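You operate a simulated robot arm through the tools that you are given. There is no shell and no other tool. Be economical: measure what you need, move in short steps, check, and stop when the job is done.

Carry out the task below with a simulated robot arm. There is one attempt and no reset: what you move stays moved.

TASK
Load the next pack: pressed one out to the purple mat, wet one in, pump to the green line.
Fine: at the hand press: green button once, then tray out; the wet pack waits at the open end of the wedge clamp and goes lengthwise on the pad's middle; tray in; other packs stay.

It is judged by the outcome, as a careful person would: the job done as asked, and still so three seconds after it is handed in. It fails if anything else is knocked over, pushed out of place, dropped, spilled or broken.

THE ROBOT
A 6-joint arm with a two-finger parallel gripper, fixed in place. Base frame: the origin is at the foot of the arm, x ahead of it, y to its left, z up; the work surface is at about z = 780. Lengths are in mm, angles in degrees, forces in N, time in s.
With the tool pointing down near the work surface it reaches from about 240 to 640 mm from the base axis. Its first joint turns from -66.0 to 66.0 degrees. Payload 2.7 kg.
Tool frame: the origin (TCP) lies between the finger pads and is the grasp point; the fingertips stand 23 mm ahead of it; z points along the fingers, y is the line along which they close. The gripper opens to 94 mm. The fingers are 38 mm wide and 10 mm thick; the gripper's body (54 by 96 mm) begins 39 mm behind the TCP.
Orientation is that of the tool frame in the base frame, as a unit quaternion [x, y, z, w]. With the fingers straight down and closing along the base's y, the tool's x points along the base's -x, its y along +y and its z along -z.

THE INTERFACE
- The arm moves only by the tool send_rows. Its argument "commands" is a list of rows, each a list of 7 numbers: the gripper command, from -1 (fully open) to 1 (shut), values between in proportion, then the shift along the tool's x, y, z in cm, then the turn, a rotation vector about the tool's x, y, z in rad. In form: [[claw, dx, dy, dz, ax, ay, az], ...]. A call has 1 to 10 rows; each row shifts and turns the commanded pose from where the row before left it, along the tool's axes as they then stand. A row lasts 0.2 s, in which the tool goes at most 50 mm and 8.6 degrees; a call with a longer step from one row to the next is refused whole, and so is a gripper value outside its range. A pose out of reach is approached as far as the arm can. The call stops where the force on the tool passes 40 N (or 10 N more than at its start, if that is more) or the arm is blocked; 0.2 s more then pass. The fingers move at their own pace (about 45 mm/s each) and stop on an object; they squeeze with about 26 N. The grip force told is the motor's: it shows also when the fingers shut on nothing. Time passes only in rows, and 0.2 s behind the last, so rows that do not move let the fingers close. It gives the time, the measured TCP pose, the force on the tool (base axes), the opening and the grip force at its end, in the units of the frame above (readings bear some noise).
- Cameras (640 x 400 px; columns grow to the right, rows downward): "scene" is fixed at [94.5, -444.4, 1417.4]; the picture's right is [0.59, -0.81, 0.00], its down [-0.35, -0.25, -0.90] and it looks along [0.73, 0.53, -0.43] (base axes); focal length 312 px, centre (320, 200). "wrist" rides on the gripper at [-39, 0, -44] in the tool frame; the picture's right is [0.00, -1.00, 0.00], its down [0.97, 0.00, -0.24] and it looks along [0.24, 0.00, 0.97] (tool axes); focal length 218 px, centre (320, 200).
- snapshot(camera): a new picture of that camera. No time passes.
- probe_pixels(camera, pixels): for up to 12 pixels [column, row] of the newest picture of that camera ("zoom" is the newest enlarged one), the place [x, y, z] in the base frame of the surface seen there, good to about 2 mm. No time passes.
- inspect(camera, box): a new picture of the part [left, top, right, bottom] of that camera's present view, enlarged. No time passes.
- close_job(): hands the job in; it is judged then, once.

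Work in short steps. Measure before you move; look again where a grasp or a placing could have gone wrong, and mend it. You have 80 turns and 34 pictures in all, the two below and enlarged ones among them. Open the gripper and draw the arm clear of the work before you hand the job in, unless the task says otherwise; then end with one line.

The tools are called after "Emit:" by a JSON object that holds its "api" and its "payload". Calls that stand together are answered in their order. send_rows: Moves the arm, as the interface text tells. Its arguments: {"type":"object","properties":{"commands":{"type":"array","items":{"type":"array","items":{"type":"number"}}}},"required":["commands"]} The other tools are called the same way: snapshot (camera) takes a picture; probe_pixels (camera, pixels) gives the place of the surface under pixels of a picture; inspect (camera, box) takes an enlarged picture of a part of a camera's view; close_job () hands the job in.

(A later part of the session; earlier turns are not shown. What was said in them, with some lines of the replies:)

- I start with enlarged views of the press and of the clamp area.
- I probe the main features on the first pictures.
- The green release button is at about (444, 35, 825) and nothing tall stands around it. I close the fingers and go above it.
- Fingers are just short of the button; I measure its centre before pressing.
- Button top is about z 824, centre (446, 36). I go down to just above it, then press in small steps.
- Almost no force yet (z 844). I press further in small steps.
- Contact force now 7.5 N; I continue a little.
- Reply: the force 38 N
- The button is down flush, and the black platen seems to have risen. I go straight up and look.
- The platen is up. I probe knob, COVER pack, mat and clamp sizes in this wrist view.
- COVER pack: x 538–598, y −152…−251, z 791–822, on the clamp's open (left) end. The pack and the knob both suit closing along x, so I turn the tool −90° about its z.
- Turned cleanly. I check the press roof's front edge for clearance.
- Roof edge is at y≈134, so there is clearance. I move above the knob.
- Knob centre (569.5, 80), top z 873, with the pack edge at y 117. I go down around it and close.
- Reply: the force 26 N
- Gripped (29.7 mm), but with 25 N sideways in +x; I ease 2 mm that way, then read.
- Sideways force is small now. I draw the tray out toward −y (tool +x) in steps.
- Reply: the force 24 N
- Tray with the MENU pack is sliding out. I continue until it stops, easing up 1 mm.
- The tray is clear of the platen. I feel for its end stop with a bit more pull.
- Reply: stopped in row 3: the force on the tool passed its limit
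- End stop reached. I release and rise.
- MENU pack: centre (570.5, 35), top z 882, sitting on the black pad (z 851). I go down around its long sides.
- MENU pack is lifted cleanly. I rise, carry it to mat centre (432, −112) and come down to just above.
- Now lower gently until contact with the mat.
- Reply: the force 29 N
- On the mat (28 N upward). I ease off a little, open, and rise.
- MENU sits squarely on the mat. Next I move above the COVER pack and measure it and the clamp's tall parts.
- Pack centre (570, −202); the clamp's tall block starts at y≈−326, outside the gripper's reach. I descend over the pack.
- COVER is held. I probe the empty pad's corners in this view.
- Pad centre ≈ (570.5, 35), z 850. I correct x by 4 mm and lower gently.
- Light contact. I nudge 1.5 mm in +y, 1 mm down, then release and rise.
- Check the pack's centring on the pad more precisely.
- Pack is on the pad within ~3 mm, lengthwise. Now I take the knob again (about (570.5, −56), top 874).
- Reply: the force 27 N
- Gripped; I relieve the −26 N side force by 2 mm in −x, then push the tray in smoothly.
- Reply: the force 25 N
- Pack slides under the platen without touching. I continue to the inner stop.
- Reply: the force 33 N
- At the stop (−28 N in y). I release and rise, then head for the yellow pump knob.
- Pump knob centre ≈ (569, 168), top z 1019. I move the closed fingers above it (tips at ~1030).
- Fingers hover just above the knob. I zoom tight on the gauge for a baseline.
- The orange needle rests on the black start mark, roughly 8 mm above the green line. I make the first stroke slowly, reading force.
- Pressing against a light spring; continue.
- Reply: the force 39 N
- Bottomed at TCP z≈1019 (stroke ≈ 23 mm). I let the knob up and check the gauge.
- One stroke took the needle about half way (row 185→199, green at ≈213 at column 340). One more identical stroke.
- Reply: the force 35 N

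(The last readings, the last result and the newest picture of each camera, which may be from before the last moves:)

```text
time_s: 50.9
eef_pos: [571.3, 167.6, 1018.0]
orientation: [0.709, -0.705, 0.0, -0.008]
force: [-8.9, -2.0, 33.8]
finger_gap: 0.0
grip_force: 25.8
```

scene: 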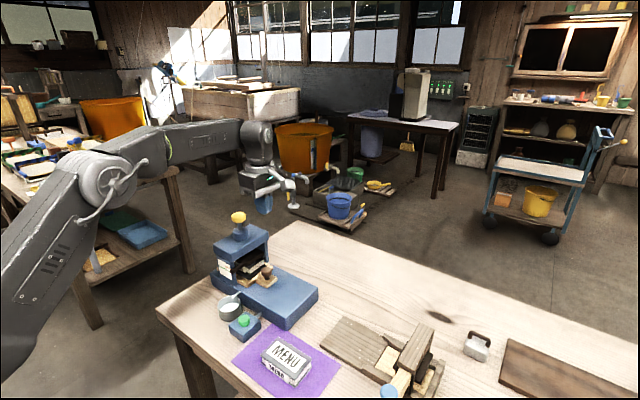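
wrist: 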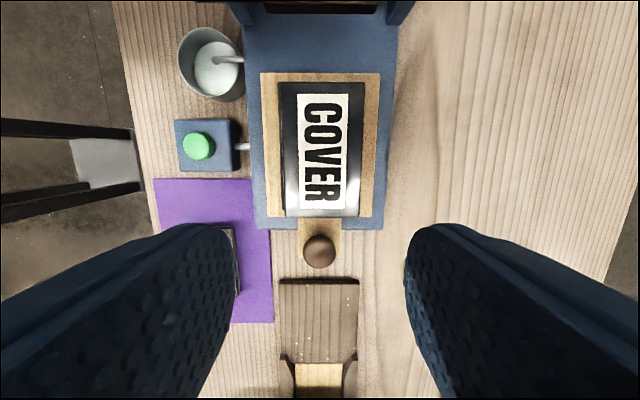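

Bottomed again. I let the knob up fully and check.

Emit:
{"api": "send_rows", "payload": {"commands": [[1, 0, 0, -1.5, 0, 0, 0], [1, 0, 0, -1.5, 0, 0, 0], [1, 0, 0, -1.5, 0, 0, 0], [1, 0, 0, 0, 0, 0, 0]]}}

Emit:
{"api": "inspect", "payload": {"camera": "scene", "box": [212, 252, 236, 284]}}

```text
time_s: 51.9
eef_pos: [570.4, 166.4, 1056.1]
orientation: [0.708, -0.706, -0.003, -0.004]
force: [0.2, 0.4, -0.2]
finger_gap: 0.0
grip_force: 26.1
```

```text
12.50 times, centred on (224, 268) of scene
```

zoom: 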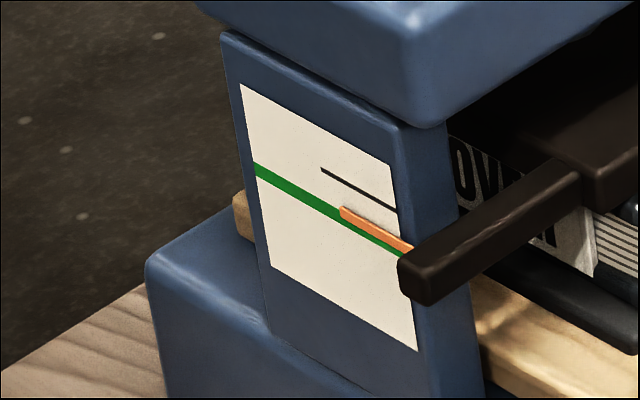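

The needle still shows at the line's upper edge. At rest it looked 7 px below its black mark, because it stands proud of the panel, so it really sits a bit higher than it appears. Mark-to-green is 37 px, about three 12.75 px strokes, and on the first (pressed) picture the mark-to-needle gap was ≈42 px against ≈31 now. So one more full stroke.

Emit:
{"api": "send_rows", "payload": {"commands": [[1, 0, 0, 1.5, 0, 0, 0], [1, 0, 0, 0.6, 0, 0, 0], [1, 0, 0, 0.6, 0, 0, 0], [1, 0, 0, 0.5, 0, 0, 0], [1, 0, 0, 0.4, 0, 0, 0], [1, 0, 0, 0.4, 0, 0, 0]]}}

```text
time_s: 53.2
eef_pos: [571.1, 165.8, 1021.1]
orientation: [0.709, -0.705, -0.002, -0.005]
force: [-5.3, -1.4, 10.1]
finger_gap: 0.0
grip_force: 26.0
```

Emit:
{"api": "send_rows", "payload": {"commands": [[1, 0, 0, 0.2, 0, 0, 0], [1, 0, 0, 0.1, 0, 0, 0]]}}

Emit:
{"api": "send_rows", "payload": {"commands": [[1, 0, 0, -1.5, 0, 0, 0], [1, 0, 0, -1.5, 0, 0, 0], [1, 0, 0, -2, 0, 0, 0], [1, 0, 0, 0, 0, 0, 0]]}}

Emit:
{"api": "inspect", "payload": {"camera": "scene", "box": [212, 252, 236, 284]}}

```text
time_s: 53.9
eef_pos: [572.3, 166.9, 1019.5]
orientation: [0.709, -0.705, 0.0, -0.008]
force: [-5.2, -2.7, 29.7]
finger_gap: 0.1
grip_force: 25.3
```

```text
time_s: 54.9
eef_pos: [572.0, 165.9, 1064.0]
orientation: [0.709, -0.705, -0.003, -0.003]
force: [0.4, 0.0, 0.0]
finger_gap: 0.0
grip_force: 25.8
```

```text
12.50 times, centred on (224, 268) of scene
```

zoom: 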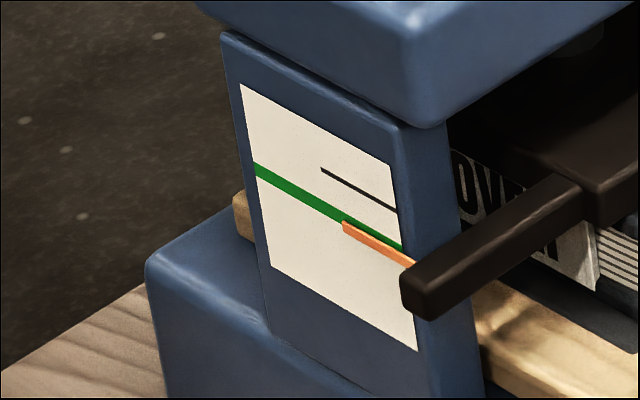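

The needle now shows 8 px below the green centre, the same offset it had below its start mark at rest, so it is on the line. I withdraw up and away, open the gripper, and take a last look.

Emit:
{"api": "send_rows", "payload": {"commands": [[1, 0, 0, -4, 0, 0, 0], [1, 2, 2, -4, 0, 0, 0], [-0.5, 3, 3, -2, 0, 0, 0], [-1, 3, 3, 0, 0, 0, 0], [-1, 3, 3, 0, 0, 0, 0], [-1, 3, 3, 0, 0, 0, 0], [-1, 3, 1, 0, 0, 0, 0], [-1, 0, 0, 0, 0, 0, 0]]}}

Emit:
{"api": "inspect", "payload": {"camera": "scene", "box": [190, 195, 460, 400]}}

```text
time_s: 56.6
eef_pos: [420.4, -5.0, 1162.0]
orientation: [0.709, -0.705, -0.003, -0.004]
force: [1.1, -0.5, 0.9]
finger_gap: 94.1
grip_force: 0.1
```

```text
1.95 times, centred on (325, 298) of scene
```

zoom: 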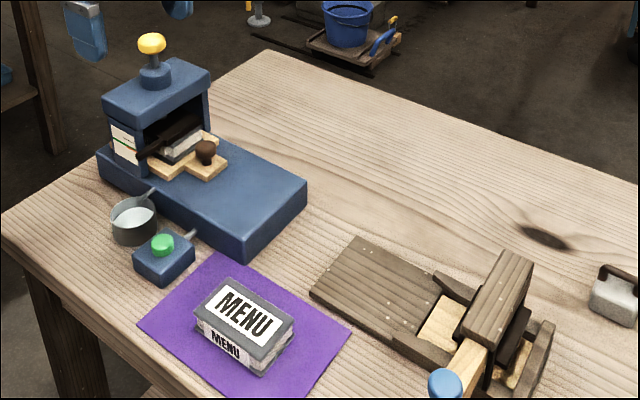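

All is in place and the arm is clear, so I hand the job in.

Emit:
{"api": "close_job", "payload": {}}

```text
The job is handed in.
```

The pressed MENU pack is on the purple mat. The wet COVER pack is lengthwise on the pad, about 3 mm off its middle. The tray is in, and I pumped three strokes to the green line. The needle looks slightly below the line from the camera, by the same offset it showed at its start mark, so I judged it to be on it. I did not touch the other packs.
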